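You operate a simulated robot arm through the tools that you are given. There is no shell and no other tool. Be economical: measure what you need, move in short steps, check, and stop when the job is done.

The job below is to be done with a simulated two-armed robot. You get a single attempt, and the scene is never put back.

JOB
Pick up the 25 filter cartridge from the rigging table top with one hand, pass it to the other hand and put it in the inside of the wooden crate. Set down upright: filter cartridge.

The check looks at the end state, three seconds after you hand in, the way a careful person would. Anything else that was tipped, shoved, dropped, spilled or broken makes it a failure.

ROBOT AND FRAMES
Two 7-joint arms with two-finger parallel grippers on one trunk, on a base that drives. Base frame: it is fixed to the floor where the robot stands at the start and does not move with it; the origin is under the middle of the robot, x ahead of it, y to its left, z up. Lengths are in m, angles in degrees, forces in N, time in s.
The left shoulder is at the start at [0.07, 0.133, 1.076], the right one opposite. With the tool pointing down near the work surface each hand reaches from about 0.1 to 0.64 m from the robot's upright axis, wherever it stands, measured 20 degrees to its own side. Places, roughly: inside of the wooden crate [-3.8, 2.6, 0.3]. Payload 1.57 kg a hand.
The tool frame of a hand sits at the grasp point between the pads (the TCP): z along the fingers, y along the line on which they close. The tips reach 0.03 m beyond it. The gripper opens to 0.08 m. The fingers are 0.017 m wide and 0.012 m thick; the gripper's body (0.04 by 0.082 m) begins 0.08 m behind the TCP.
Orientation is that of the tool frame in the base frame, as a unit quaternion [x, y, z, w]. With the fingers straight down and closing along the base's y, the tool's x points along the base's -x, its y along +y and its z along -z.

CONTROLS
- The arms move only by the tool apply_moves. It takes "left_deltas", "right_deltas" or both (then of equal length, played together; a hand with none holds still); each is a list of rows, each a list of 3 entries, a list of its own where there are three numbers: the gripper command, from -1 (shut) to 1 (fully open), values between in proportion, then the shift along the base's x, y, z in m, then the turn, a rotation vector about the base's x, y, z in degrees. In form: [[grip, [dx, dy, dz], [wx, wy, wz]], ...]. A call has 1 to 8 rows; each row shifts and turns the commanded pose from where the row before left it. Rows are played at 5 a second. More than 0.05 m and 8.6 degrees between two rows, or a gripper value outside its range, and nothing of the call is played. A pose out of reach is approached as far as the arm can. The call stops where the force on the tool passes 40 N (or 10 N more than at its start, if that is more) or the arm is blocked; 0.2 s more then pass. The fingers move at their own pace (about 0.153 m/s each) and stop on an object; they squeeze with about 29 N. The grip force told is the motor's: it shows also when the fingers shut on nothing. Time passes only in rows, and 0.2 s behind the last, so rows that do not move let the fingers close. It gives the time, the measured TCP pose, the force on the tool (base axes), the opening and the grip force at its end, in the units of the frame above (readings bear some noise), with the torque about the TCP (base axes, N m) and any sound that the robot's microphone picked up.
- Cameras (640 x 400 px; columns grow to the right, rows downward): "scene" is now at [0.1445, -0.0149, 1.29]; the picture's right is [-0.25, -0.97, 0.00], its down [-0.69, 0.18, -0.70] and it looks along [0.67, -0.18, -0.72] (base axes); focal length 259 px, centre (320, 200). "left" rides on the left gripper at [0.072, 0.007, -0.122] in its tool frame; the picture's right is [-0.09, 1.00, 0.00], its down [-0.84, -0.08, -0.54] and it looks along [-0.54, -0.05, 0.84] (tool axes); focal length 238 px, centre (320, 200). "right" rides on the right gripper at [0.072, -0.007, -0.122] in its tool frame; the picture's right is [0.09, 1.00, 0.00], its down [-0.84, 0.08, -0.54] and it looks along [-0.54, 0.05, 0.84] (tool axes); focal length 238 px, centre (320, 200). There is no depth. A picture from a camera that has moved, and an enlarged one, comes with that camera's place and axes in the base frame and with its lens. The place of the scene camera against the robot may be out by one fixed shift of up to 0.025 m in any direction.
- get_image(camera): a new picture of that camera. No time passes.
- slide_trunk(by): slides the trunk up (or, below 0, down) by that many m; the arms and the scene camera ride with it, the base frame stays. It gives what a move gives, with no picture.
- base_move(legs): drives the robot by 1 to 6 legs, each [ahead, left, turn to the left] in m, m and degrees, along the robot's own axes; the way and the turn of a leg run together, so that a leg with both is an arc; at most 1.5 m and 180 degrees a leg. The arms and the cameras ride along, it lands a little off, and it stops where it bumps. It gives what a move gives.
- turn_head(pan, tilt): turns the head with the scene camera to pan (to the left, within 86 degrees either way) and tilt (down, from -29 to 69), counted from straight ahead of the robot. It gives what a move gives.
- inspect(camera, box): a new picture of the part [left, top, right, bottom] of that camera's present view, enlarged. No time passes.
- hand_in(): hands the job in; it is judged then, once.

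Go step by step. Nothing tells you exact positions but the pictures and the camera data: compare them with the known pose of the tool, close in by small moves and look again before you grip or let go. The budget is 120 turns and 88 pictures, counting those below and the enlarged ones. Unless the task says otherwise, let go and move clear before handing in, and close with one line.

The tools are called after "Request:" as a command line: name --argument value ..., lists and objects as JSON in quotes. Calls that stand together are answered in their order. apply_moves: Moves the arms, as the interface text tells. Its arguments: {"type":"object","properties":{"left_deltas":{"type":"array","items":{"type":"array"}},"right_deltas":{"type":"array","items":{"type":"array"}}},"required":[]} The other tools are called the same way: slide_trunk (by) slides the trunk up or down; base_move (legs) drives the base; turn_head (pan, tilt) turns the head that bears the scene camera; get_image (camera) takes a picture; inspect (camera, box) takes an enlarged picture of a part of a camera's view; hand_in () hands the job in.

At the start:

```text
time: 0.0
left_ee_pos: [0.4791, 0.1284, 0.9975]
left_tool_rot: [-0.001, 1.0, -0.001, 0.0]
left_wrist_force: [0.4, 0.4, 0.7]
left_moment: [-0.02, 0.03, -0.01]
left_opening: 0.0803
left_finger_force: 0.0
right_ee_pos: [0.44, -0.2318, 0.9646]
right_tool_rot: [0.0, 1.0, 0.0, 0.001]
right_wrist_force: [-0.1, 0.9, 0.1]
right_moment: [0.0, 0.0, -0.01]
right_opening: 0.08
right_finger_force: 0.2
trunk travel left (down, up): [-0.65, 0.29]
robot x, y, heading: [0.0003, 0.0013, -0.1]
head pan, tilt: [-14.8, 45.8]
```

scene: 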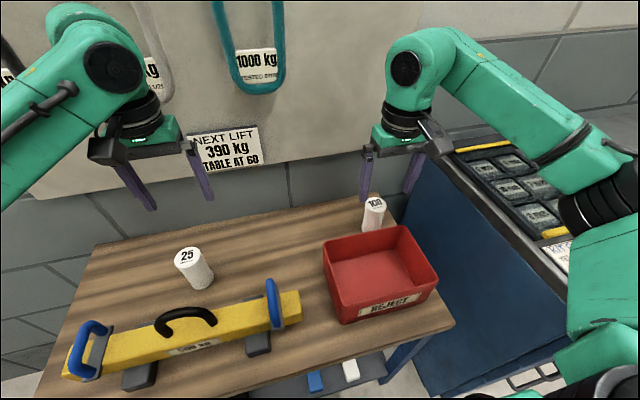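
right: 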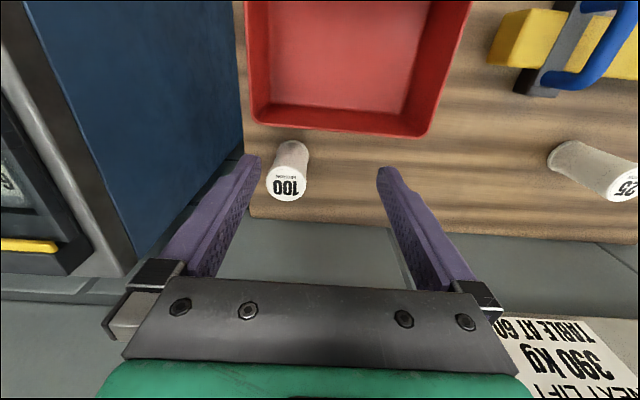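
left: 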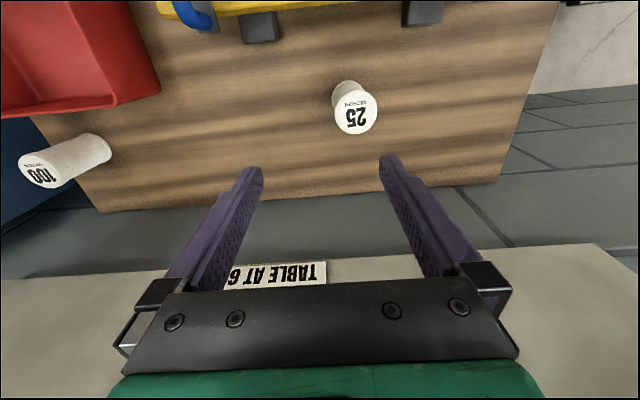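

I see the 25 cartridge at about (0.48, 0.17), just behind the yellow beam. My plan is for the left hand to grip it low from the side, then the right hand to take it from above. I'll look closer first.

Request:
inspect --camera "scene" --box '[40, 220, 320, 395]'

Request:
inspect --camera "left" --box '[220, 0, 480, 162]'

```text
2.29 times, centred on (180, 308) of scene
camera zoom: at [0.1445, -0.0149, 1.29], right [-0.25, -0.97, 0.0], down [-0.69, 0.18, -0.7], along [0.67, -0.18, -0.72], focal length 592 px, centre (640, -46)
```

zoom: 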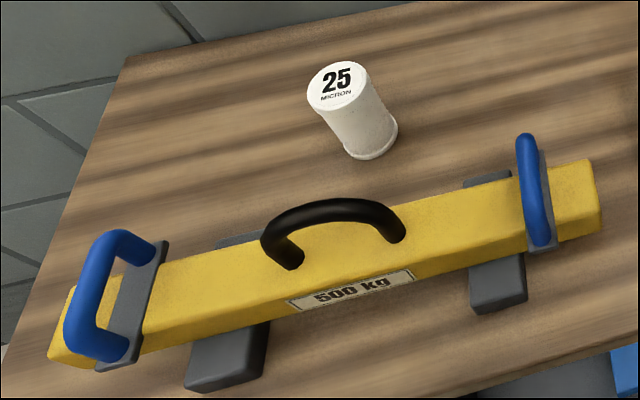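

```text
2.46 times, centred on (350, 81) of left
camera zoom: at [0.4083, 0.1362, 1.1202], right [0.09, 1.0, 0.0], down [0.84, -0.08, 0.54], along [0.54, -0.05, -0.84], focal length 587 px, centre (246, 493)
```

zoom: 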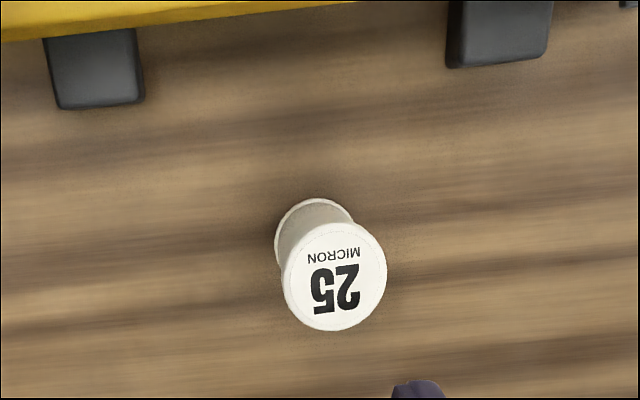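

The cartridge is about 0.05 m across and 0.106 m tall, standing at roughly (0.478, 0.174). I'll turn the left hand so that it points to the right and 35° down, staying high.

Request:
apply_moves --left_deltas '[[1, [0, 0.015, -0.002], [-3.574, 3.574, 6.866]], [1, [0, 0.015, -0.002], [-3.574, 3.574, 6.866]], [1, [0, 0.015, -0.002], [-3.574, 3.574, 6.866]], [1, [0, 0.015, -0.002], [-3.574, 3.574, 6.866]], [1, [0, 0.015, -0.002], [-3.574, 3.574, 6.866]], [1, [0, 0.015, -0.002], [-3.574, 3.574, 6.866]]]'

```text
time: 1.4
left_ee_pos: [0.4776, 0.2207, 0.9861]
left_tool_rot: [-0.348, 0.902, -0.181, -0.182]
left_wrist_force: [-0.2, 0.3, 0.4]
left_moment: [-0.01, 0.0, -0.02]
left_opening: 0.08
left_finger_force: 0.0
right_ee_pos: [0.439, -0.23, 0.9644]
right_tool_rot: [-0.001, 1.0, 0.0, 0.0]
right_wrist_force: [-0.5, 1.1, -1.2]
right_moment: [-0.01, 0.02, -0.04]
right_opening: 0.08
right_finger_force: 0.0
trunk travel left (down, up): [-0.65, 0.29]
robot x, y, heading: [-0.0011, 0.001, -0.0]
head pan, tilt: [-14.8, 45.8]
```

The turn is going to plan, so I'll do the second half.

Request:
apply_moves --left_deltas '[[1, [0, 0.014, -0.002], [-3.574, 3.574, 6.866]], [1, [0, 0.014, -0.002], [-3.574, 3.574, 6.866]], [1, [0, 0.014, -0.002], [-3.574, 3.574, 6.866]], [1, [0, 0.014, -0.002], [-3.574, 3.574, 6.866]], [1, [0, 0.014, -0.002], [-3.574, 3.574, 6.866]], [1, [0, 0.014, -0.002], [-3.574, 3.574, 6.866]], [1, [0, 0, 0], [0, 0, 0]]]'

Request:
get_image --camera "scene"

Request:
get_image --camera "left"

```text
time: 3.0
left_ee_pos: [0.4812, 0.3032, 0.975]
left_tool_rot: [0.629, -0.625, 0.327, 0.327]
left_wrist_force: [-0.3, 0.6, 0.4]
left_moment: [0.01, 0.02, 0.01]
left_opening: 0.0798
left_finger_force: 0.0
right_ee_pos: [0.4391, -0.232, 0.9651]
right_tool_rot: [0.0, 1.0, 0.0, 0.001]
right_wrist_force: [0.1, -0.6, 1.0]
right_moment: [0.01, -0.01, 0.01]
right_opening: 0.0799
right_finger_force: 0.1
trunk travel left (down, up): [-0.65, 0.29]
robot x, y, heading: [-0.0007, 0.0017, -0.2]
head pan, tilt: [-14.8, 45.8]
```

```text
82 pictures are left
camera scene: at [0.1447, -0.0153, 1.29], right [-0.25, -0.97, 0.0], down [-0.69, 0.18, -0.7], along [0.67, -0.18, -0.72], focal length 259 px, centre (320, 200)
```

scene: 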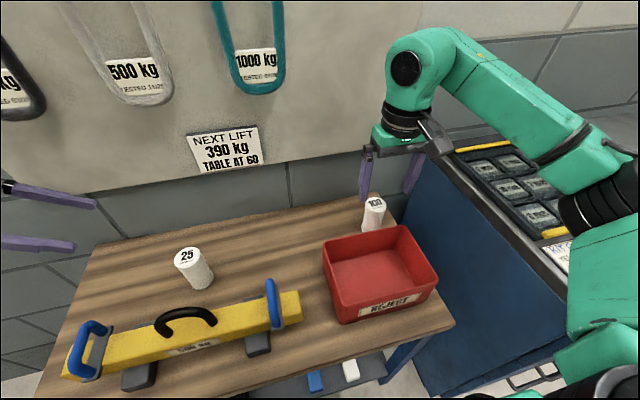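

```text
81 pictures are left
camera left: at [0.4744, 0.363, 1.1041], right [-1.0, 0.05, -0.07], down [0.07, 0.92, -0.37], along [0.05, -0.38, -0.92], focal length 238 px, centre (320, 200)
```

left: 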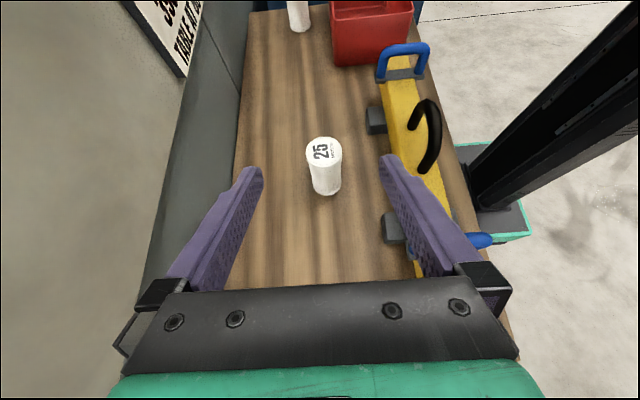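

The 25 cartridge measures at (0.481, 0.177), in line with the hand. I'll lower to the pre-grasp point.

Request:
apply_moves --left_deltas '[[1, [0, -0.007, -0.035], [0, 0, 0]], [1, [0, -0.007, -0.035], [0, 0, 0]], [1, [0, -0.007, -0.035], [0, 0, 0]], [1, [0, -0.007, -0.034], [0, 0, 0]], [1, [0, 0, 0], [0, 0, 0]]]'

Request:
get_image --camera "scene"

Request:
get_image --camera "left"

```text
time: 4.2
left_ee_pos: [0.4819, 0.2752, 0.8332]
left_tool_rot: [0.628, -0.627, 0.327, 0.326]
left_wrist_force: [0.1, 1.0, -0.4]
left_moment: [0.01, 0.01, 0.0]
left_opening: 0.0799
left_finger_force: 0.1
right_ee_pos: [0.438, -0.232, 0.9634]
right_tool_rot: [0.0, 1.0, 0.0, 0.0]
right_wrist_force: [0.6, 1.2, 0.3]
right_moment: [0.0, -0.01, 0.0]
right_opening: 0.0801
right_finger_force: 0.0
trunk travel left (down, up): [-0.65, 0.29]
robot x, y, heading: [0.0023, -0.0027, -0.1]
head pan, tilt: [-14.8, 45.8]
```

```text
80 pictures are left
camera scene: at [0.1442, -0.0149, 1.2901], right [-0.25, -0.97, 0.0], down [-0.69, 0.18, -0.7], along [0.67, -0.18, -0.72], focal length 259 px, centre (320, 200)
```

scene: 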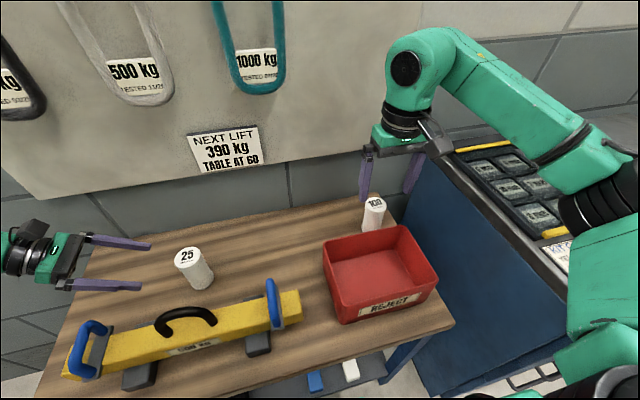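

```text
79 pictures are left
camera left: at [0.4751, 0.3362, 0.9626], right [-1.0, 0.05, -0.08], down [0.08, 0.92, -0.37], along [0.05, -0.38, -0.92], focal length 238 px, centre (320, 200)
```

left: 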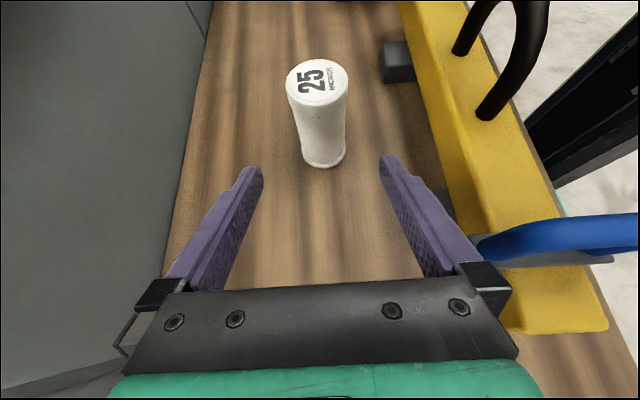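

Alignment holds, with the cartridge at x≈0.480, y≈0.178. I'll advance halfway along the fingers.

Request:
apply_moves --left_deltas '[[1, [0, -0.025, -0.017], [0, 0, 0]], [1, [-0.001, -0.025, -0.017], [0, 0, 0]], [1, [0, 0, 0], [0, 0, 0]]]'

Request:
get_image --camera "scene"

Request:
get_image --camera "left"

```text
time: 5.0
left_ee_pos: [0.4795, 0.2262, 0.798]
left_tool_rot: [0.629, -0.626, 0.326, 0.326]
left_wrist_force: [-0.6, 0.9, 0.2]
left_moment: [-0.01, -0.03, 0.03]
left_opening: 0.0797
left_finger_force: 0.2
right_ee_pos: [0.4387, -0.231, 0.9653]
right_tool_rot: [0.0, 1.0, -0.001, 0.0]
right_wrist_force: [0.3, 0.5, 0.8]
right_moment: [-0.01, -0.01, 0.02]
right_opening: 0.08
right_finger_force: 0.1
trunk travel left (down, up): [-0.65, 0.29]
robot x, y, heading: [-0.0006, 0.0004, 0.0]
head pan, tilt: [-14.8, 45.8]
```

```text
78 pictures are left
camera scene: at [0.1445, -0.0145, 1.2901], right [-0.25, -0.97, 0.0], down [-0.69, 0.18, -0.7], along [0.67, -0.18, -0.72], focal length 259 px, centre (320, 200)
```

scene: 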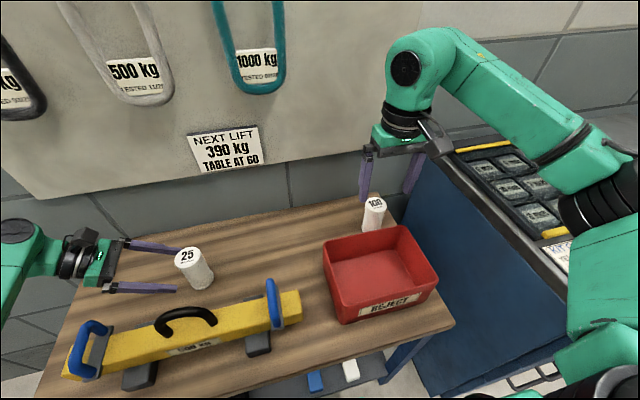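

```text
77 pictures are left
camera left: at [0.474, 0.2862, 0.9271], right [-1.0, 0.05, -0.07], down [0.08, 0.92, -0.37], along [0.05, -0.38, -0.92], focal length 238 px, centre (320, 200)
```

left: 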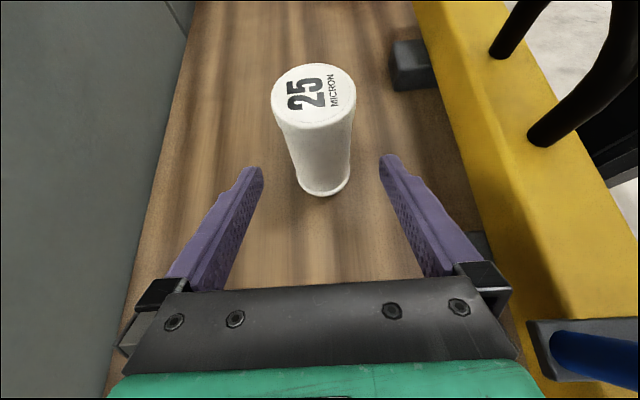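

It is centred between the fingers. I'll advance the rest of the way.

Request:
apply_moves --left_deltas '[[1, [0, -0.024, -0.016], [0, 0, 0]], [1, [0, -0.024, -0.015], [0, 0, 0]], [1, [0, 0, 0], [0, 0, 0]]]'

Request:
get_image --camera "scene"

Request:
get_image --camera "left"

```text
time: 5.8
left_ee_pos: [0.4791, 0.1762, 0.7663]
left_tool_rot: [0.628, -0.627, 0.326, 0.326]
left_wrist_force: [-1.0, 0.8, 0.2]
left_moment: [0.0, -0.01, 0.01]
left_opening: 0.0798
left_finger_force: 0.0
right_ee_pos: [0.4382, -0.2308, 0.9655]
right_tool_rot: [0.0, 1.0, 0.0, 0.0]
right_wrist_force: [0.3, 0.6, 0.0]
right_moment: [0.0, 0.0, -0.03]
right_opening: 0.08
right_finger_force: 0.0
trunk travel left (down, up): [-0.65, 0.29]
robot x, y, heading: [-0.0022, -0.0011, -0.1]
head pan, tilt: [-14.8, 45.8]
```

```text
76 pictures are left
camera scene: at [0.1444, -0.0146, 1.2901], right [-0.25, -0.97, 0.0], down [-0.69, 0.18, -0.7], along [0.67, -0.18, -0.72], focal length 259 px, centre (320, 200)
```

scene: 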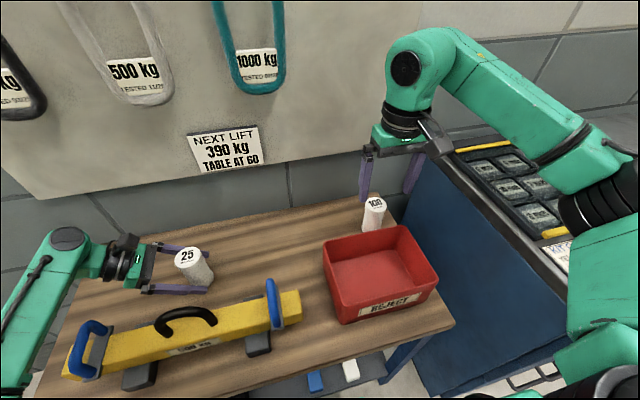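

```text
75 pictures are left
camera left: at [0.473, 0.2365, 0.8962], right [-1.0, 0.05, -0.07], down [0.08, 0.92, -0.37], along [0.05, -0.38, -0.92], focal length 238 px, centre (320, 200)
```

left: 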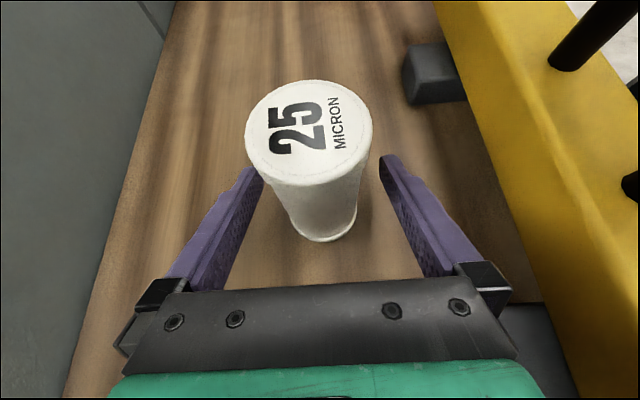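

The TCP projects onto the cartridge axis, so the hand is in place. I'll close the fingers.

Request:
apply_moves --left_deltas '[[0.4, [0, 0, 0], [0, 0, 0]], [-1, [0, 0, 0], [0, 0, 0]], [-1, [0, 0, 0], [0, 0, 0]], [-1, [0, 0, 0], [0, 0, 0]]]'

Request:
get_image --camera "left"

```text
time: 6.8
left_ee_pos: [0.4786, 0.1776, 0.7676]
left_tool_rot: [0.629, -0.627, 0.326, 0.325]
left_wrist_force: [0.1, 0.1, -0.6]
left_moment: [-0.03, -0.02, -0.01]
left_opening: 0.0508
left_finger_force: 29.0
right_ee_pos: [0.4385, -0.2304, 0.965]
right_tool_rot: [0.0, 1.0, 0.001, 0.0]
right_wrist_force: [0.8, 0.1, -0.1]
right_moment: [0.0, -0.02, 0.01]
right_opening: 0.0798
right_finger_force: 0.0
trunk travel left (down, up): [-0.65, 0.29]
robot x, y, heading: [0.0007, 0.0028, 0.1]
head pan, tilt: [-14.8, 45.8]
```

```text
74 pictures are left
camera left: at [0.4732, 0.2366, 0.8963], right [-1.0, 0.05, -0.07], down [0.08, 0.92, -0.37], along [0.05, -0.38, -0.92], focal length 238 px, centre (320, 200)
```

left: 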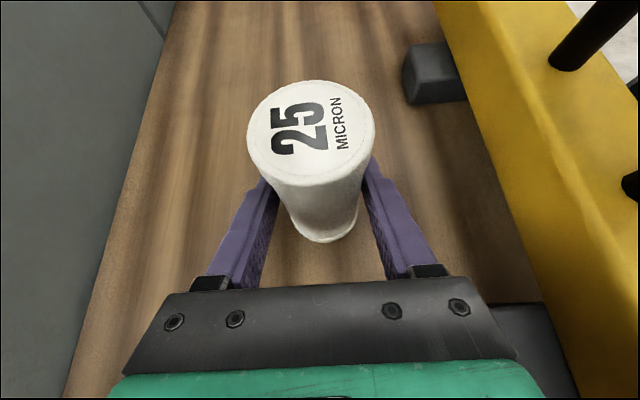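

The grip is firm at a 0.051 m opening. I'll lift straight up.

Request:
apply_moves --left_deltas '[[-1, [0, 0, 0.02], [0, 0, 0]], [-1, [0, 0, 0.035], [0, 0, 0]], [-1, [0, 0, 0.035], [0, 0, 0]], [-1, [0, 0, 0.04], [0, 0, 0]], [-1, [0, 0, 0.04], [0, 0, 0]], [-1, [0, 0, 0.04], [0, 0, 0]], [-1, [0, 0, 0.02], [0, 0, 0]], [-1, [0, 0, 0], [0, 0, 0]]]'

Request:
get_image --camera "scene"

Request:
get_image --camera "left"

```text
time: 8.6
left_ee_pos: [0.4791, 0.1757, 1.001]
left_tool_rot: [0.627, -0.627, 0.326, 0.328]
left_wrist_force: [-0.2, -0.3, -2.0]
left_moment: [-0.02, -0.03, 0.0]
left_opening: 0.0505
left_finger_force: 29.0
right_ee_pos: [0.4388, -0.2314, 0.9648]
right_tool_rot: [-0.001, 1.0, -0.001, 0.0]
right_wrist_force: [-0.6, -0.5, 0.1]
right_moment: [0.01, 0.01, -0.03]
right_opening: 0.08
right_finger_force: 0.0
trunk travel left (down, up): [-0.65, 0.29]
robot x, y, heading: [0.0005, 0.0014, 0.3]
head pan, tilt: [-14.8, 45.8]
```

```text
73 pictures are left
camera scene: at [0.1448, -0.0146, 1.29], right [-0.25, -0.97, 0.0], down [-0.69, 0.18, -0.7], along [0.67, -0.18, -0.72], focal length 259 px, centre (320, 200)
```

scene: 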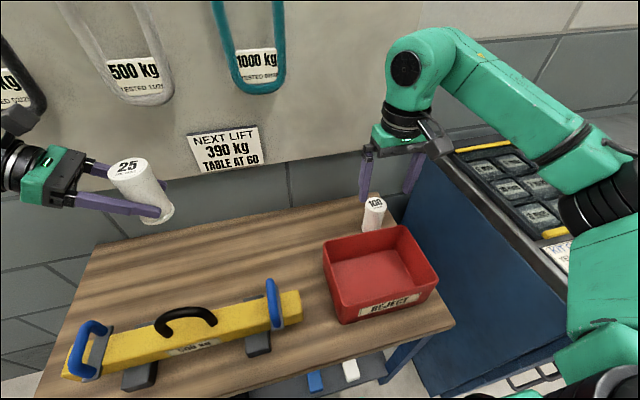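

```text
72 pictures are left
camera left: at [0.4743, 0.236, 1.1309], right [-1.0, 0.05, -0.07], down [0.08, 0.92, -0.37], along [0.05, -0.38, -0.92], focal length 238 px, centre (320, 200)
```

left: 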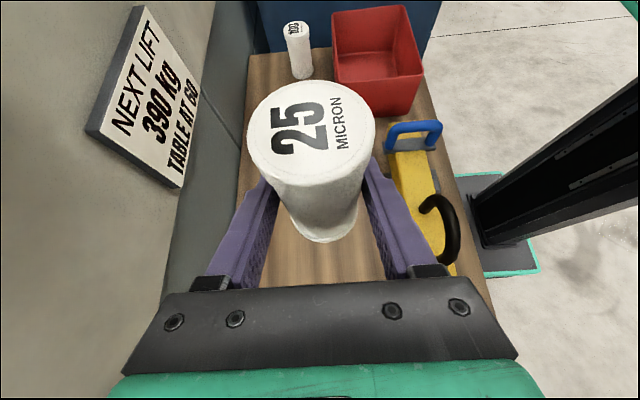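

The cartridge is held upright and weighs about 2 N. I'll bring it toward the centre and raise the right hand, turning it 90° so that it can take the top end from above, with its fingers over the left ones.

Request:
apply_moves --left_deltas '[[-1, [-0.008, -0.018, -0.008], [0, 0, 0]], [-1, [-0.008, -0.018, -0.008], [0, 0, 0]], [-1, [-0.008, -0.018, -0.008], [0, 0, 0]], [-1, [-0.008, -0.018, -0.008], [0, 0, 0]], [-1, [-0.008, -0.018, -0.008], [0, 0, 0]], [-1, [-0.008, -0.018, -0.008], [0, 0, 0]], [-1, [0, -0.018, 0], [0, 0, 0]]]' --right_deltas '[[1, [0, 0.005, 0.022], [0, 0, -8.2]], [1, [0, 0.005, 0.022], [0, 0, -8.2]], [1, [0, 0.005, 0.022], [0, 0, -8.2]], [1, [0, 0.005, 0.022], [0, 0, -8.2]], [1, [0, 0.005, 0.022], [0, 0, -8.2]], [1, [0, 0.005, 0.022], [0, 0, -8.2]], [1, [0, 0.005, 0.022], [0, 0, -8.2]]]'

Request:
apply_moves --right_deltas '[[1, [0, 0.01, 0.003], [0, 0, -8.2]], [1, [0, 0.01, 0.003], [0, 0, -8.2]], [1, [0, 0.01, 0.002], [0, 0, -8.2]], [1, [0, 0.01, 0], [0, 0, -8]], [1, [0, 0, 0], [0, 0, 0]]]'

Request:
get_image --camera "scene"

Request:
get_image --camera "right"

```text
time: 10.2
left_ee_pos: [0.4309, 0.0505, 0.9511]
left_tool_rot: [0.628, -0.626, 0.327, 0.326]
left_wrist_force: [0.0, 0.5, -0.9]
left_moment: [0.01, -0.03, -0.01]
left_opening: 0.0505
left_finger_force: 29.0
right_ee_pos: [0.4399, -0.1976, 1.1182]
right_tool_rot: [0.481, 0.877, -0.001, 0.0]
right_wrist_force: [0.1, -0.6, -0.2]
right_moment: [0.02, 0.01, 0.0]
right_opening: 0.0798
right_finger_force: 0.1
trunk travel left (down, up): [-0.65, 0.29]
robot x, y, heading: [0.0009, -0.0005, 0.5]
head pan, tilt: [-14.8, 45.8]
```

```text
time: 11.4
left_ee_pos: [0.4302, 0.05, 0.9531]
left_tool_rot: [0.628, -0.627, 0.326, 0.326]
left_wrist_force: [0.0, -1.0, -1.2]
left_moment: [0.01, 0.01, 0.02]
left_opening: 0.0507
left_finger_force: 29.5
right_ee_pos: [0.4393, -0.1567, 1.1276]
right_tool_rot: [0.707, 0.707, 0.0, 0.0]
right_wrist_force: [-0.6, 0.3, 0.3]
right_moment: [-0.01, 0.04, -0.02]
right_opening: 0.0802
right_finger_force: 0.0
trunk travel left (down, up): [-0.65, 0.29]
robot x, y, heading: [0.0024, -0.0004, 0.1]
head pan, tilt: [-14.8, 45.8]
```

```text
71 pictures are left
camera scene: at [0.1447, -0.0152, 1.29], right [-0.25, -0.97, 0.0], down [-0.69, 0.18, -0.7], along [0.67, -0.18, -0.72], focal length 259 px, centre (320, 200)
```

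scene: 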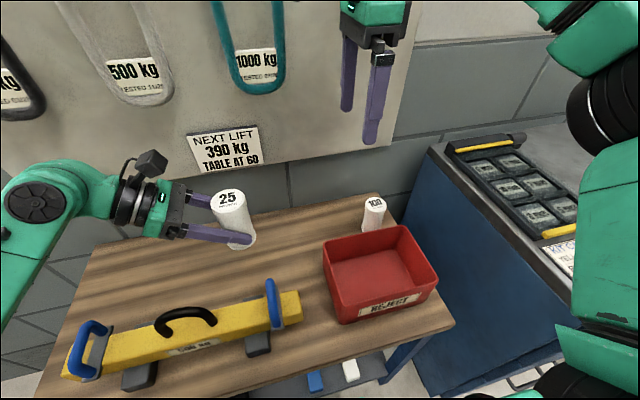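

```text
70 pictures are left
camera right: at [0.434, -0.0836, 1.2477], right [1.0, 0.09, 0.0], down [0.08, -0.84, 0.54], along [0.05, -0.54, -0.84], focal length 238 px, centre (320, 200)
```

right: 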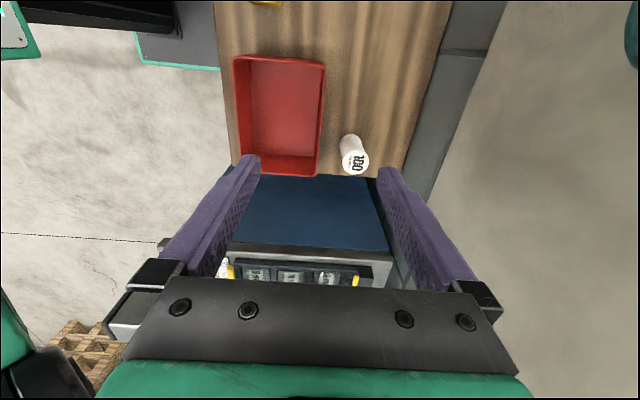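

The left gripper has a small camera box above it, so the right hand should lean away by 25° to clear it. I'll tilt the right hand and bring it to a point above and right of the cartridge.

Request:
apply_moves --right_deltas '[[1, [-0.003, 0.01, 0.005], [8.4, 0, 0]], [1, [-0.003, 0.01, 0.005], [8.4, 0, 0]], [1, [-0.003, 0.01, 0], [8.2, 0, 0]], [1, [0, 0.03, -0.003], [0, 0, 0]], [1, [0, 0.03, -0.003], [0, 0, 0]], [1, [0, 0.03, -0.003], [0, 0, 0]], [1, [0, 0.028, -0.003], [0, 0, 0]], [1, [0, 0, 0], [0, 0, 0]]]'

Request:
get_image --camera "scene"

Request:
get_image --camera "right"

Request:
get_image --camera "left"

```text
time: 13.2
left_ee_pos: [0.4317, 0.0496, 0.9515]
left_tool_rot: [0.629, -0.626, 0.327, 0.326]
left_wrist_force: [0.4, -0.7, -0.7]
left_moment: [0.01, 0.02, 0.0]
left_opening: 0.0504
left_finger_force: 29.6
right_ee_pos: [0.4306, -0.0105, 1.125]
right_tool_rot: [0.691, 0.69, 0.153, -0.153]
right_wrist_force: [0.8, -0.9, -0.1]
right_moment: [0.05, -0.03, -0.03]
right_opening: 0.0798
right_finger_force: 0.0
trunk travel left (down, up): [-0.65, 0.29]
robot x, y, heading: [0.0004, -0.004, 0.2]
head pan, tilt: [-14.8, 45.8]
```

```text
69 pictures are left
camera scene: at [0.1445, -0.0157, 1.29], right [-0.25, -0.97, 0.0], down [-0.69, 0.18, -0.7], along [0.67, -0.18, -0.72], focal length 259 px, centre (320, 200)
```

scene: 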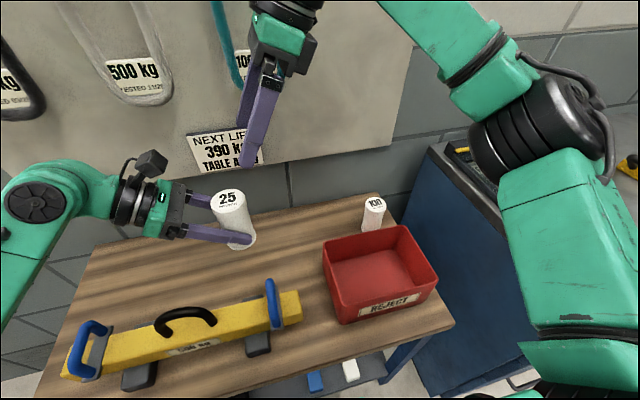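

```text
68 pictures are left
camera right: at [0.4243, 0.0046, 1.2652], right [1.0, 0.08, 0.04], down [0.08, -0.99, 0.14], along [0.05, -0.13, -0.99], focal length 238 px, centre (320, 200)
```

right: 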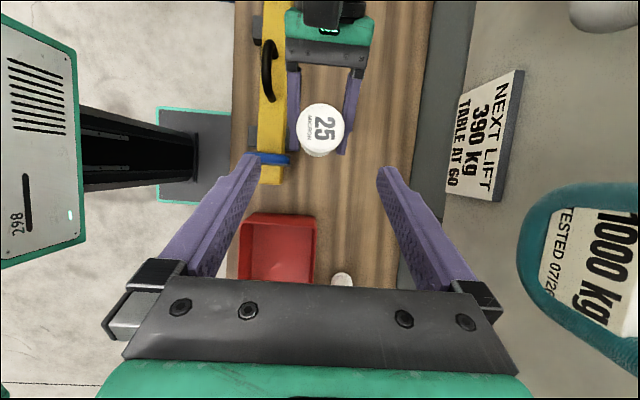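

```text
67 pictures are left
camera left: at [0.425, 0.109, 1.0814], right [-1.0, 0.05, -0.07], down [0.08, 0.92, -0.37], along [0.05, -0.38, -0.92], focal length 238 px, centre (320, 200)
```

left: 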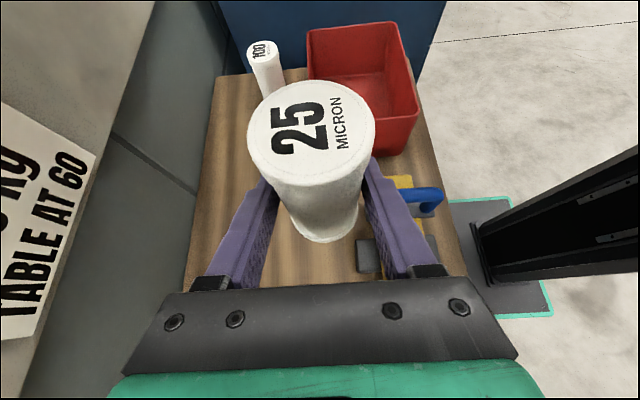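

The cartridge top is about (0.4315, 0.05, 1.013), in line with the right hand. I'll descend halfway along the fingers.

Request:
apply_moves --right_deltas '[[1, [0.001, 0.014, -0.03], [0, 0, 0]], [1, [0, 0.014, -0.029], [0, 0, 0]], [1, [0, 0, 0], [0, 0, 0]]]'

Request:
get_image --camera "scene"

Request:
get_image --camera "right"

Request:
get_image --camera "left"

```text
time: 14.0
left_ee_pos: [0.4306, 0.0504, 0.9533]
left_tool_rot: [0.627, -0.627, 0.326, 0.327]
left_wrist_force: [-0.4, -0.2, -1.4]
left_moment: [0.02, 0.01, 0.01]
left_opening: 0.0509
left_finger_force: 28.3
right_ee_pos: [0.4327, 0.0205, 1.0659]
right_tool_rot: [0.69, 0.691, 0.153, -0.153]
right_wrist_force: [1.0, 0.5, 0.6]
right_moment: [0.0, 0.03, 0.0]
right_opening: 0.0802
right_finger_force: 0.1
trunk travel left (down, up): [-0.65, 0.29]
robot x, y, heading: [-0.0014, -0.002, 0.1]
head pan, tilt: [-14.8, 45.8]
```

```text
66 pictures are left
camera scene: at [0.1443, -0.0149, 1.2901], right [-0.25, -0.97, 0.0], down [-0.69, 0.18, -0.7], along [0.67, -0.18, -0.72], focal length 259 px, centre (320, 200)
```

scene: 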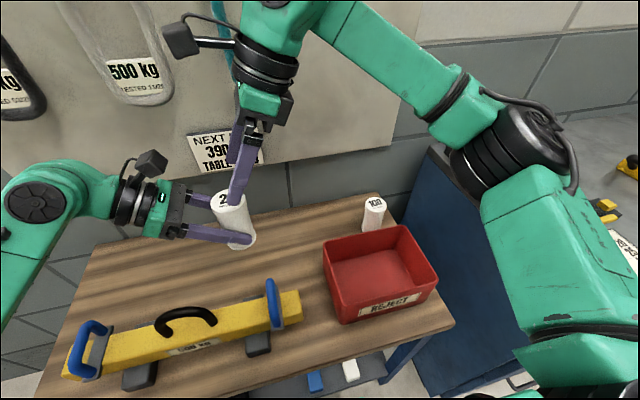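

```text
65 pictures are left
camera right: at [0.4265, 0.0337, 1.2066], right [1.0, 0.08, 0.04], down [0.08, -0.99, 0.14], along [0.05, -0.13, -0.99], focal length 238 px, centre (320, 200)
```

right: 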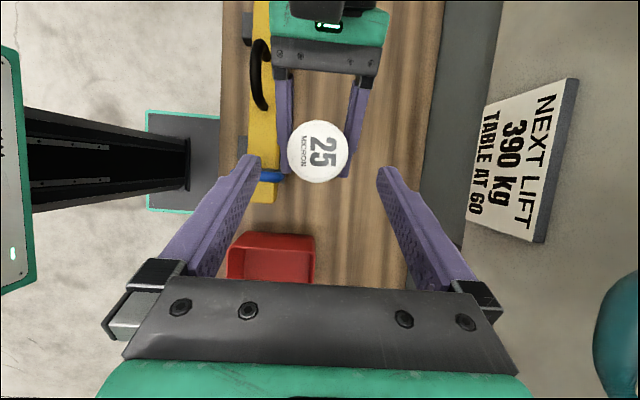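

```text
64 pictures are left
camera left: at [0.4249, 0.1097, 1.0814], right [-1.0, 0.05, -0.07], down [0.08, 0.92, -0.37], along [0.05, -0.38, -0.92], focal length 238 px, centre (320, 200)
```

left: 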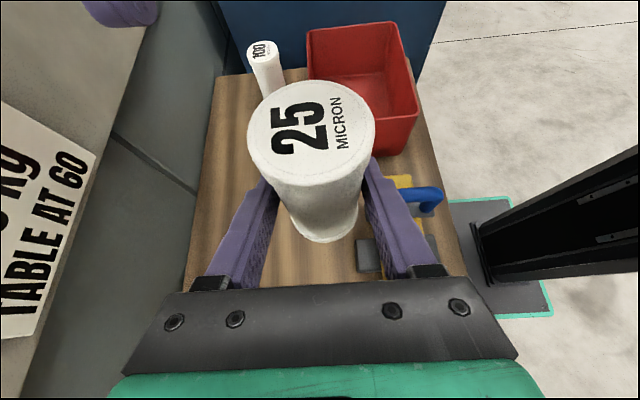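

Clearances look good. I'll finish the descent.

Request:
apply_moves --right_deltas '[[1, [-0.001, 0.013, -0.03], [0, 0, 0]], [1, [0, 0.012, -0.027], [0, 0, 0]], [1, [0, 0, 0], [0, 0, 0]]]'

Request:
get_image --camera "scene"

Request:
get_image --camera "right"

Request:
get_image --camera "left"

```text
time: 14.8
left_ee_pos: [0.4314, 0.05, 0.9524]
left_tool_rot: [0.628, -0.627, 0.326, 0.326]
left_wrist_force: [0.1, 0.5, -1.2]
left_moment: [0.01, 0.0, 0.01]
left_opening: 0.0506
left_finger_force: 29.1
right_ee_pos: [0.4333, 0.0453, 1.0077]
right_tool_rot: [0.691, 0.69, 0.153, -0.154]
right_wrist_force: [-0.5, -0.4, 0.0]
right_moment: [0.0, 0.02, 0.0]
right_opening: 0.0797
right_finger_force: 0.1
trunk travel left (down, up): [-0.65, 0.29]
robot x, y, heading: [-0.0002, -0.0002, 0.0]
head pan, tilt: [-14.8, 45.8]
```

```text
63 pictures are left
camera scene: at [0.1444, -0.015, 1.2901], right [-0.25, -0.97, 0.0], down [-0.69, 0.18, -0.7], along [0.67, -0.18, -0.72], focal length 259 px, centre (320, 200)
```

scene: 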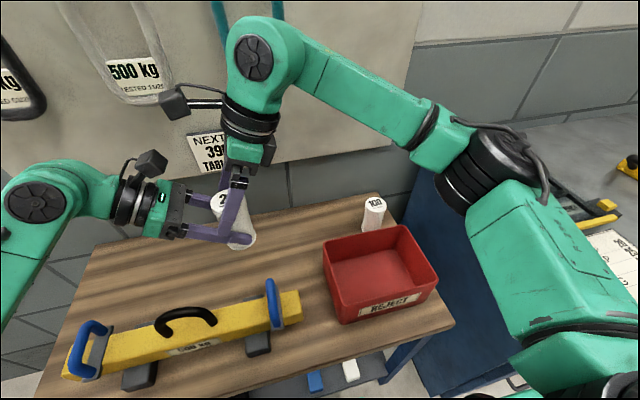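

```text
62 pictures are left
camera right: at [0.4274, 0.0607, 1.1482], right [1.0, 0.08, 0.04], down [0.08, -0.99, 0.14], along [0.05, -0.13, -0.99], focal length 238 px, centre (320, 200)
```

right: 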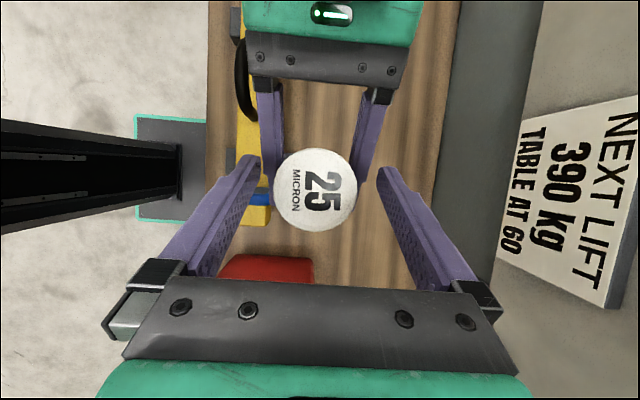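

```text
61 pictures are left
camera left: at [0.425, 0.1097, 1.0813], right [-1.0, 0.05, -0.07], down [0.08, 0.92, -0.37], along [0.05, -0.38, -0.92], focal length 238 px, centre (320, 200)
```

left: 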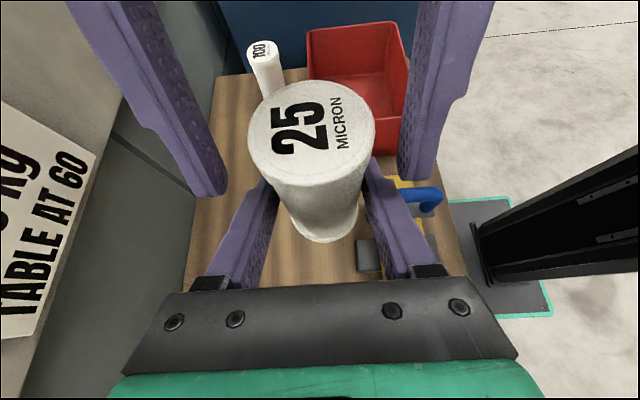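

The top disc sits at the right TCP, offset about 3 mm in x. I'll correct that, go 3 mm lower and close the right hand while the left one holds.

Request:
apply_moves --right_deltas '[[1, [-0.002, 0.001, -0.003], [0, 0, 0]], [0.4, [0, 0, 0], [0, 0, 0]], [-1, [0, 0, 0], [0, 0, 0]], [-1, [0, 0, 0], [0, 0, 0]], [-1, [0, 0, 0], [0, 0, 0]]]'

Request:
get_image --camera "left"

Request:
inspect --camera "scene" --box '[120, 130, 320, 260]'

```text
time: 16.0
left_ee_pos: [0.4309, 0.0495, 0.9522]
left_tool_rot: [0.628, -0.628, 0.325, 0.326]
left_wrist_force: [-3.4, -0.3, 0.8]
left_moment: [-0.04, 0.12, -0.16]
left_opening: 0.0508
left_finger_force: 29.2
right_ee_pos: [0.4319, 0.0463, 1.0054]
right_tool_rot: [0.69, 0.691, 0.153, -0.153]
right_wrist_force: [3.1, 0.3, 0.4]
right_moment: [0.06, -0.27, 0.14]
right_opening: 0.0508
right_finger_force: 28.6
trunk travel left (down, up): [-0.65, 0.29]
robot x, y, heading: [0.0003, 0.0018, 0.1]
head pan, tilt: [-14.8, 45.8]
```

```text
60 pictures are left
camera left: at [0.4251, 0.1097, 1.0812], right [-1.0, 0.05, -0.07], down [0.08, 0.92, -0.37], along [0.05, -0.38, -0.92], focal length 238 px, centre (320, 200)
```

left: 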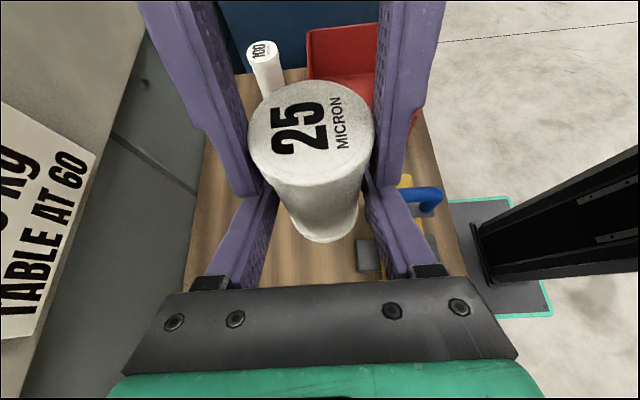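

```text
3.08 times, centred on (220, 195) of scene
camera zoom: at [0.1447, -0.0148, 1.29], right [-0.25, -0.97, 0.0], down [-0.69, 0.18, -0.7], along [0.67, -0.18, -0.72], focal length 797 px, centre (628, 215)
```

zoom: 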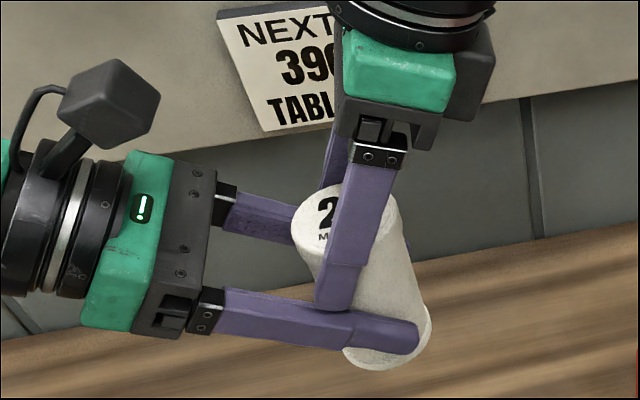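

Both hands hold it, at a 0.0508 m opening and 29 N each. I'll open the left hand and check before retreating.

Request:
apply_moves --left_deltas '[[0, [0, 0, 0], [0, 0, 0]], [1, [0, 0, 0], [0, 0, 0]], [1, [0, 0, 0], [0, 0, 0]]]'

Request:
inspect --camera "scene" --box '[120, 130, 320, 260]'

```text
time: 16.8
left_ee_pos: [0.431, 0.0483, 0.9531]
left_tool_rot: [0.628, -0.627, 0.326, 0.326]
left_wrist_force: [-0.9, 0.1, -0.8]
left_moment: [0.04, 0.02, 0.02]
left_opening: 0.0802
left_finger_force: 0.0
right_ee_pos: [0.4296, 0.0467, 1.0054]
right_tool_rot: [0.691, 0.69, 0.154, -0.152]
right_wrist_force: [-0.4, -1.1, 0.1]
right_moment: [0.0, 0.01, 0.01]
right_opening: 0.0508
right_finger_force: 28.8
trunk travel left (down, up): [-0.65, 0.29]
robot x, y, heading: [0.0026, 0.0044, 0.2]
head pan, tilt: [-14.8, 45.8]
```

```text
3.08 times, centred on (220, 195) of scene
camera zoom: at [0.1447, -0.0148, 1.29], right [-0.25, -0.97, 0.0], down [-0.69, 0.18, -0.7], along [0.67, -0.18, -0.72], focal length 797 px, centre (628, 215)
```

zoom: 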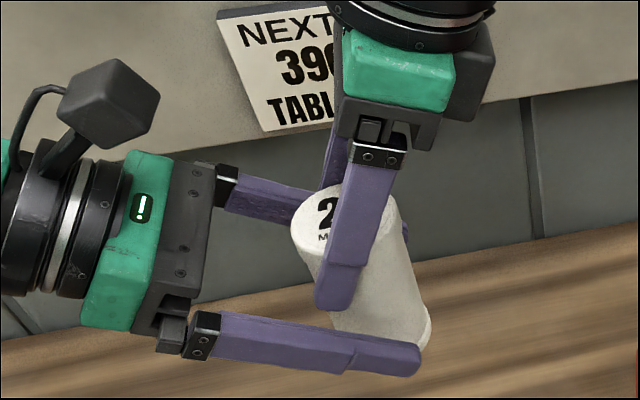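

The right hand holds the cartridge alone. I'll retreat the left hand straight back along its fingers.

Request:
apply_moves --left_deltas '[[1, [0, 0.02, 0.014], [0, 0, 0]], [1, [0, 0.033, 0.023], [0, 0, 0]], [1, [0, 0.033, 0.023], [0, 0, 0]], [1, [0, 0.033, 0.023], [0, 0, 0]], [1, [0, 0.033, 0.023], [0, 0, 0]], [1, [0, 0, 0], [0, 0, 0]]]'

Request:
get_image --camera "scene"

Request:
get_image --camera "right"

Request:
get_image --camera "left"

```text
time: 18.2
left_ee_pos: [0.4314, 0.199, 1.0561]
left_tool_rot: [0.628, -0.627, 0.326, 0.327]
left_wrist_force: [-0.2, 0.1, 0.0]
left_moment: [-0.01, -0.02, -0.01]
left_opening: 0.08
left_finger_force: 0.1
right_ee_pos: [0.4316, 0.0458, 1.0049]
right_tool_rot: [0.691, 0.69, 0.154, -0.153]
right_wrist_force: [0.5, -0.7, 0.0]
right_moment: [0.0, 0.0, 0.0]
right_opening: 0.0506
right_finger_force: 29.7
trunk travel left (down, up): [-0.65, 0.29]
robot x, y, heading: [-0.0015, 0.0021, 0.2]
head pan, tilt: [-14.8, 45.8]
```

```text
57 pictures are left
camera scene: at [0.1448, -0.0151, 1.29], right [-0.25, -0.97, 0.0], down [-0.69, 0.18, -0.7], along [0.67, -0.18, -0.72], focal length 259 px, centre (320, 200)
```

scene: 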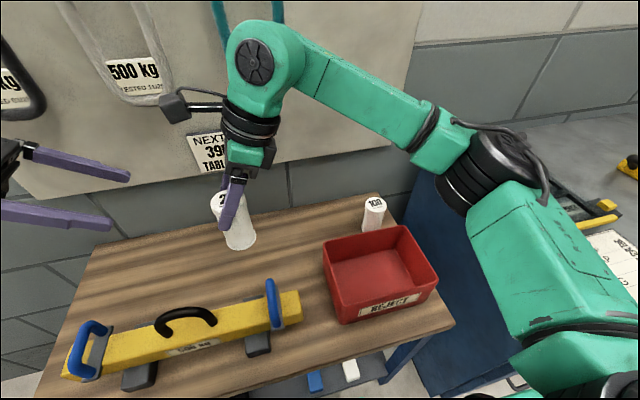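

```text
56 pictures are left
camera right: at [0.4249, 0.0608, 1.1454], right [1.0, 0.08, 0.04], down [0.08, -0.99, 0.14], along [0.05, -0.13, -0.99], focal length 238 px, centre (320, 200)
```

right: 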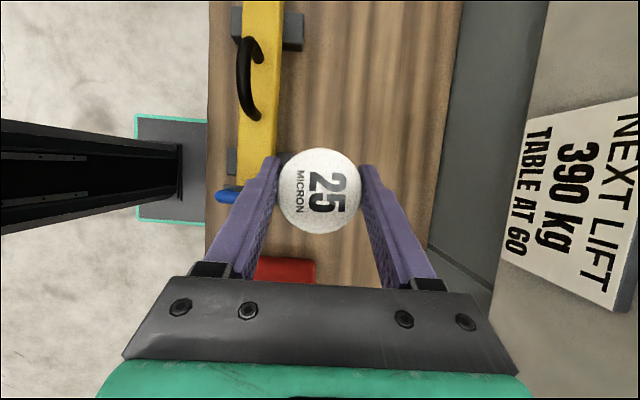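

```text
55 pictures are left
camera left: at [0.4257, 0.2592, 1.1852], right [-1.0, 0.05, -0.07], down [0.08, 0.92, -0.37], along [0.05, -0.38, -0.92], focal length 238 px, centre (320, 200)
```

left: 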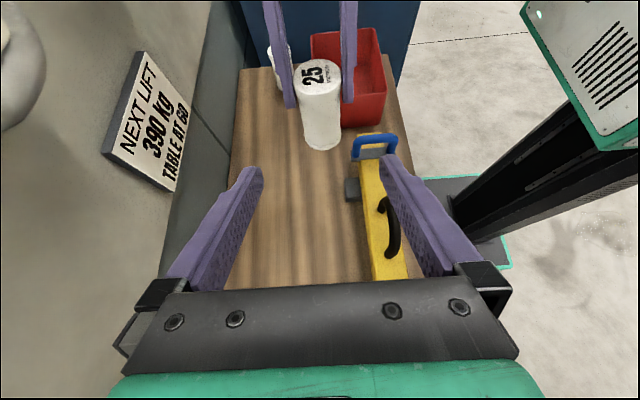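

The handover is done and the cartridge hangs upright in the right hand. I'll look around to the left to find the crate and the free floor.

Request:
turn_head --pan 86 --tilt 20

Request:
get_image --camera "scene"

Request:
turn_head --pan -86 --tilt 20

Request:
get_image --camera "scene"

```text
time: 20.0
left_ee_pos: [0.4322, 0.1992, 1.0561]
left_tool_rot: [0.627, -0.627, 0.327, 0.327]
left_wrist_force: [-0.1, 0.5, 0.7]
left_moment: [-0.03, -0.02, -0.01]
left_opening: 0.0801
left_finger_force: 0.0
right_ee_pos: [0.4306, 0.0465, 1.0045]
right_tool_rot: [0.691, 0.69, 0.153, -0.152]
right_wrist_force: [0.1, 0.2, 0.6]
right_moment: [0.0, -0.02, -0.03]
right_opening: 0.0508
right_finger_force: 29.2
trunk travel left (down, up): [-0.65, 0.29]
robot x, y, heading: [0.001, 0.0011, -0.1]
head pan, tilt: [85.9, 20.0]
```

```text
54 pictures are left
camera scene: at [0.0734, 0.0987, 1.3298], right [1.0, -0.07, 0.0], down [-0.02, -0.34, -0.94], along [0.07, 0.94, -0.34], focal length 259 px, centre (320, 200)
```

scene: 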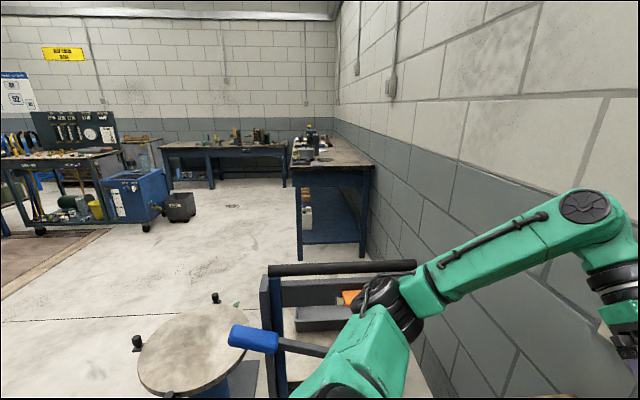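

```text
time: 22.6
left_ee_pos: [0.431, 0.1988, 1.0562]
left_tool_rot: [0.628, -0.626, 0.327, 0.327]
left_wrist_force: [0.1, -0.7, -0.6]
left_moment: [0.04, -0.02, 0.01]
left_opening: 0.0799
left_finger_force: 0.1
right_ee_pos: [0.4308, 0.0478, 1.0063]
right_tool_rot: [0.691, 0.69, 0.153, -0.153]
right_wrist_force: [-0.4, -0.6, -0.3]
right_moment: [0.0, 0.02, 0.0]
right_opening: 0.0508
right_finger_force: 28.8
trunk travel left (down, up): [-0.65, 0.29]
robot x, y, heading: [0.0019, -0.0002, -0.0]
head pan, tilt: [-85.9, 20.0]
```

```text
53 pictures are left
camera scene: at [0.0733, -0.0871, 1.3298], right [-1.0, -0.07, 0.0], down [-0.02, 0.34, -0.94], along [0.07, -0.94, -0.34], focal length 259 px, centre (320, 200)
```

scene: 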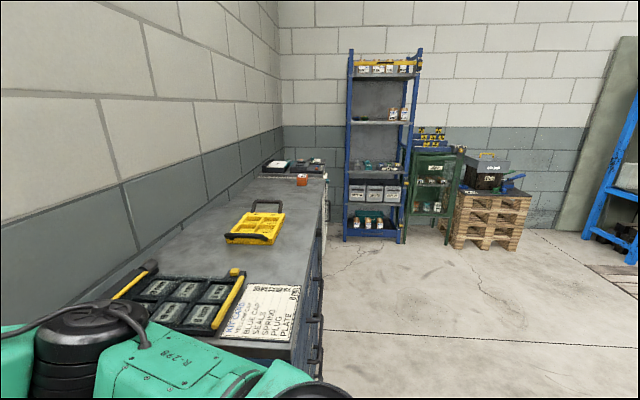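

The handover space is clear. I'll back away from the table a little and turn left so that I can see the far part of the room where the crate should be.

Request:
base_move --legs '[[-0.35, 0, 0]]'

Request:
turn_head --pan 86 --tilt 30

Request:
get_image --camera "scene"

```text
time: 24.8
left_ee_pos: [0.0947, 0.1958, 1.0555]
left_tool_rot: [-0.624, 0.631, -0.324, -0.328]
left_wrist_force: [-0.4, -0.6, 0.1]
left_moment: [0.01, 0.0, -0.03]
left_opening: 0.0799
left_finger_force: 0.0
right_ee_pos: [0.0911, 0.0437, 1.0061]
right_tool_rot: [0.696, 0.685, 0.153, -0.152]
right_wrist_force: [0.6, -0.2, 0.4]
right_moment: [0.01, -0.03, -0.01]
right_opening: 0.0509
right_finger_force: 28.8
trunk travel left (down, up): [-0.65, 0.29]
robot x, y, heading: [-0.3356, 0.0043, -0.8]
head pan, tilt: [-85.9, 20.0]
```

```text
time: 27.4
left_ee_pos: [0.0939, 0.1958, 1.0556]
left_tool_rot: [-0.623, 0.631, -0.324, -0.329]
left_wrist_force: [0.6, -0.1, -0.1]
left_moment: [0.0, 0.04, 0.02]
left_opening: 0.0797
left_finger_force: 0.1
right_ee_pos: [0.0918, 0.0427, 1.0059]
right_tool_rot: [0.696, 0.685, 0.154, -0.152]
right_wrist_force: [0.2, 0.0, 0.9]
right_moment: [0.01, 0.04, 0.0]
right_opening: 0.0507
right_finger_force: 29.1
trunk travel left (down, up): [-0.65, 0.29]
robot x, y, heading: [-0.3371, 0.002, -0.9]
head pan, tilt: [85.9, 30.0]
```

```text
52 pictures are left
camera scene: at [-0.2652, 0.0977, 1.3138], right [1.0, -0.09, 0.0], down [-0.04, -0.5, -0.87], along [0.07, 0.86, -0.5], focal length 259 px, centre (320, 200)
```

scene: 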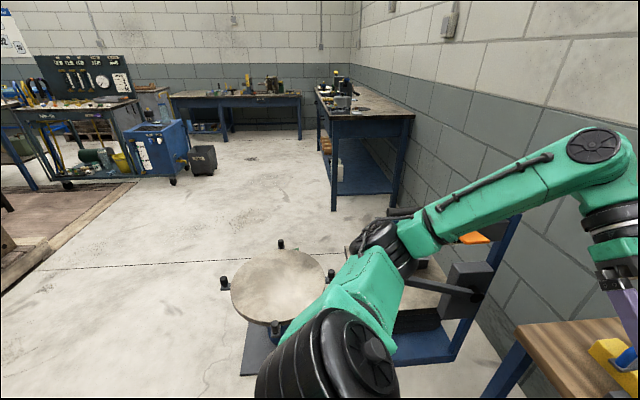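

A pedestal stands at about (-0.4, 0.85) and is low compared with the arms. I'll turn in place toward the crate direction and look.

Request:
base_move --legs '[[0, 0, 120]]'

Request:
turn_head --pan 20 --tilt 20

Request:
get_image --camera "scene"

```text
time: 32.8
left_ee_pos: [-0.7256, 0.2798, 1.0547]
left_tool_rot: [0.857, 0.227, 0.447, -0.118]
left_wrist_force: [0.1, 0.7, 0.0]
left_moment: [0.0, 0.02, 0.0]
left_opening: 0.0801
left_finger_force: 0.2
right_ee_pos: [-0.5928, 0.3542, 1.0052]
right_tool_rot: [-0.249, 0.944, -0.056, -0.209]
right_wrist_force: [0.5, 1.3, 0.3]
right_moment: [0.0, 0.0, -0.02]
right_opening: 0.0508
right_finger_force: 28.7
trunk travel left (down, up): [-0.65, 0.29]
robot x, y, heading: [-0.3408, 0.0031, 119.7]
head pan, tilt: [85.9, 30.0]
```

```text
time: 34.2
left_ee_pos: [-0.7264, 0.2795, 1.0556]
left_tool_rot: [0.857, 0.227, 0.446, -0.118]
left_wrist_force: [0.1, -0.8, 0.6]
left_moment: [-0.01, -0.01, -0.01]
left_opening: 0.0801
left_finger_force: 0.0
right_ee_pos: [-0.593, 0.3543, 1.0049]
right_tool_rot: [-0.249, 0.944, -0.056, -0.21]
right_wrist_force: [0.6, 0.7, -1.5]
right_moment: [-0.04, -0.03, -0.01]
right_opening: 0.0506
right_finger_force: 28.8
trunk travel left (down, up): [-0.65, 0.29]
robot x, y, heading: [-0.3402, 0.0028, 119.3]
head pan, tilt: [20.0, 20.0]
```

```text
51 pictures are left
camera scene: at [-0.4193, 0.1123, 1.3298], right [0.65, 0.76, 0.0], down [0.26, -0.22, -0.94], along [-0.72, 0.61, -0.34], focal length 259 px, centre (320, 200)
```

scene: 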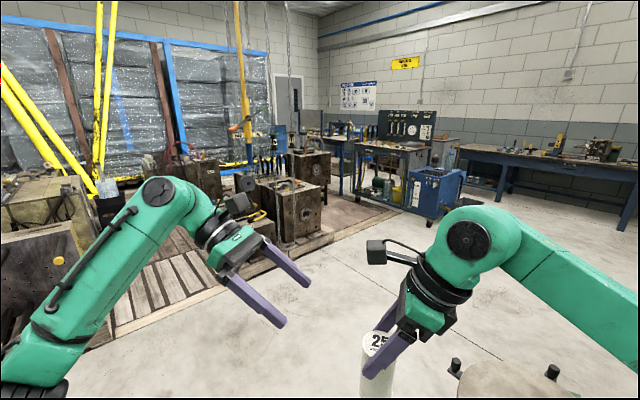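

The crate should appear near pixel (302, 172), where wooden boxes stand on a timber platform. I'll zoom in there.

Request:
inspect --camera "scene" --box '[220, 110, 420, 235]'

```text
3.20 times, centred on (320, 172) of scene
camera zoom: at [-0.4193, 0.1123, 1.3298], right [0.65, 0.76, 0.0], down [0.26, -0.22, -0.94], along [-0.72, 0.61, -0.34], focal length 829 px, centre (320, 288)
```

zoom: 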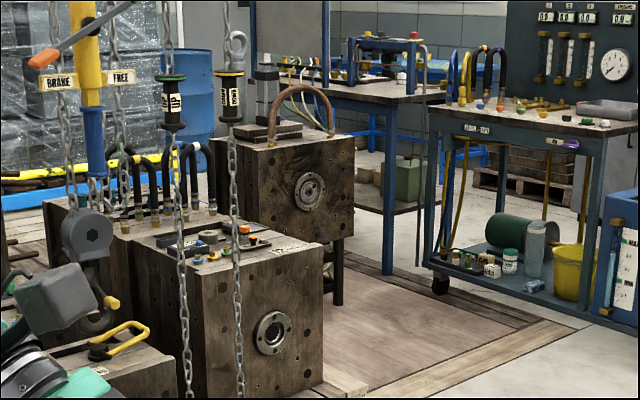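

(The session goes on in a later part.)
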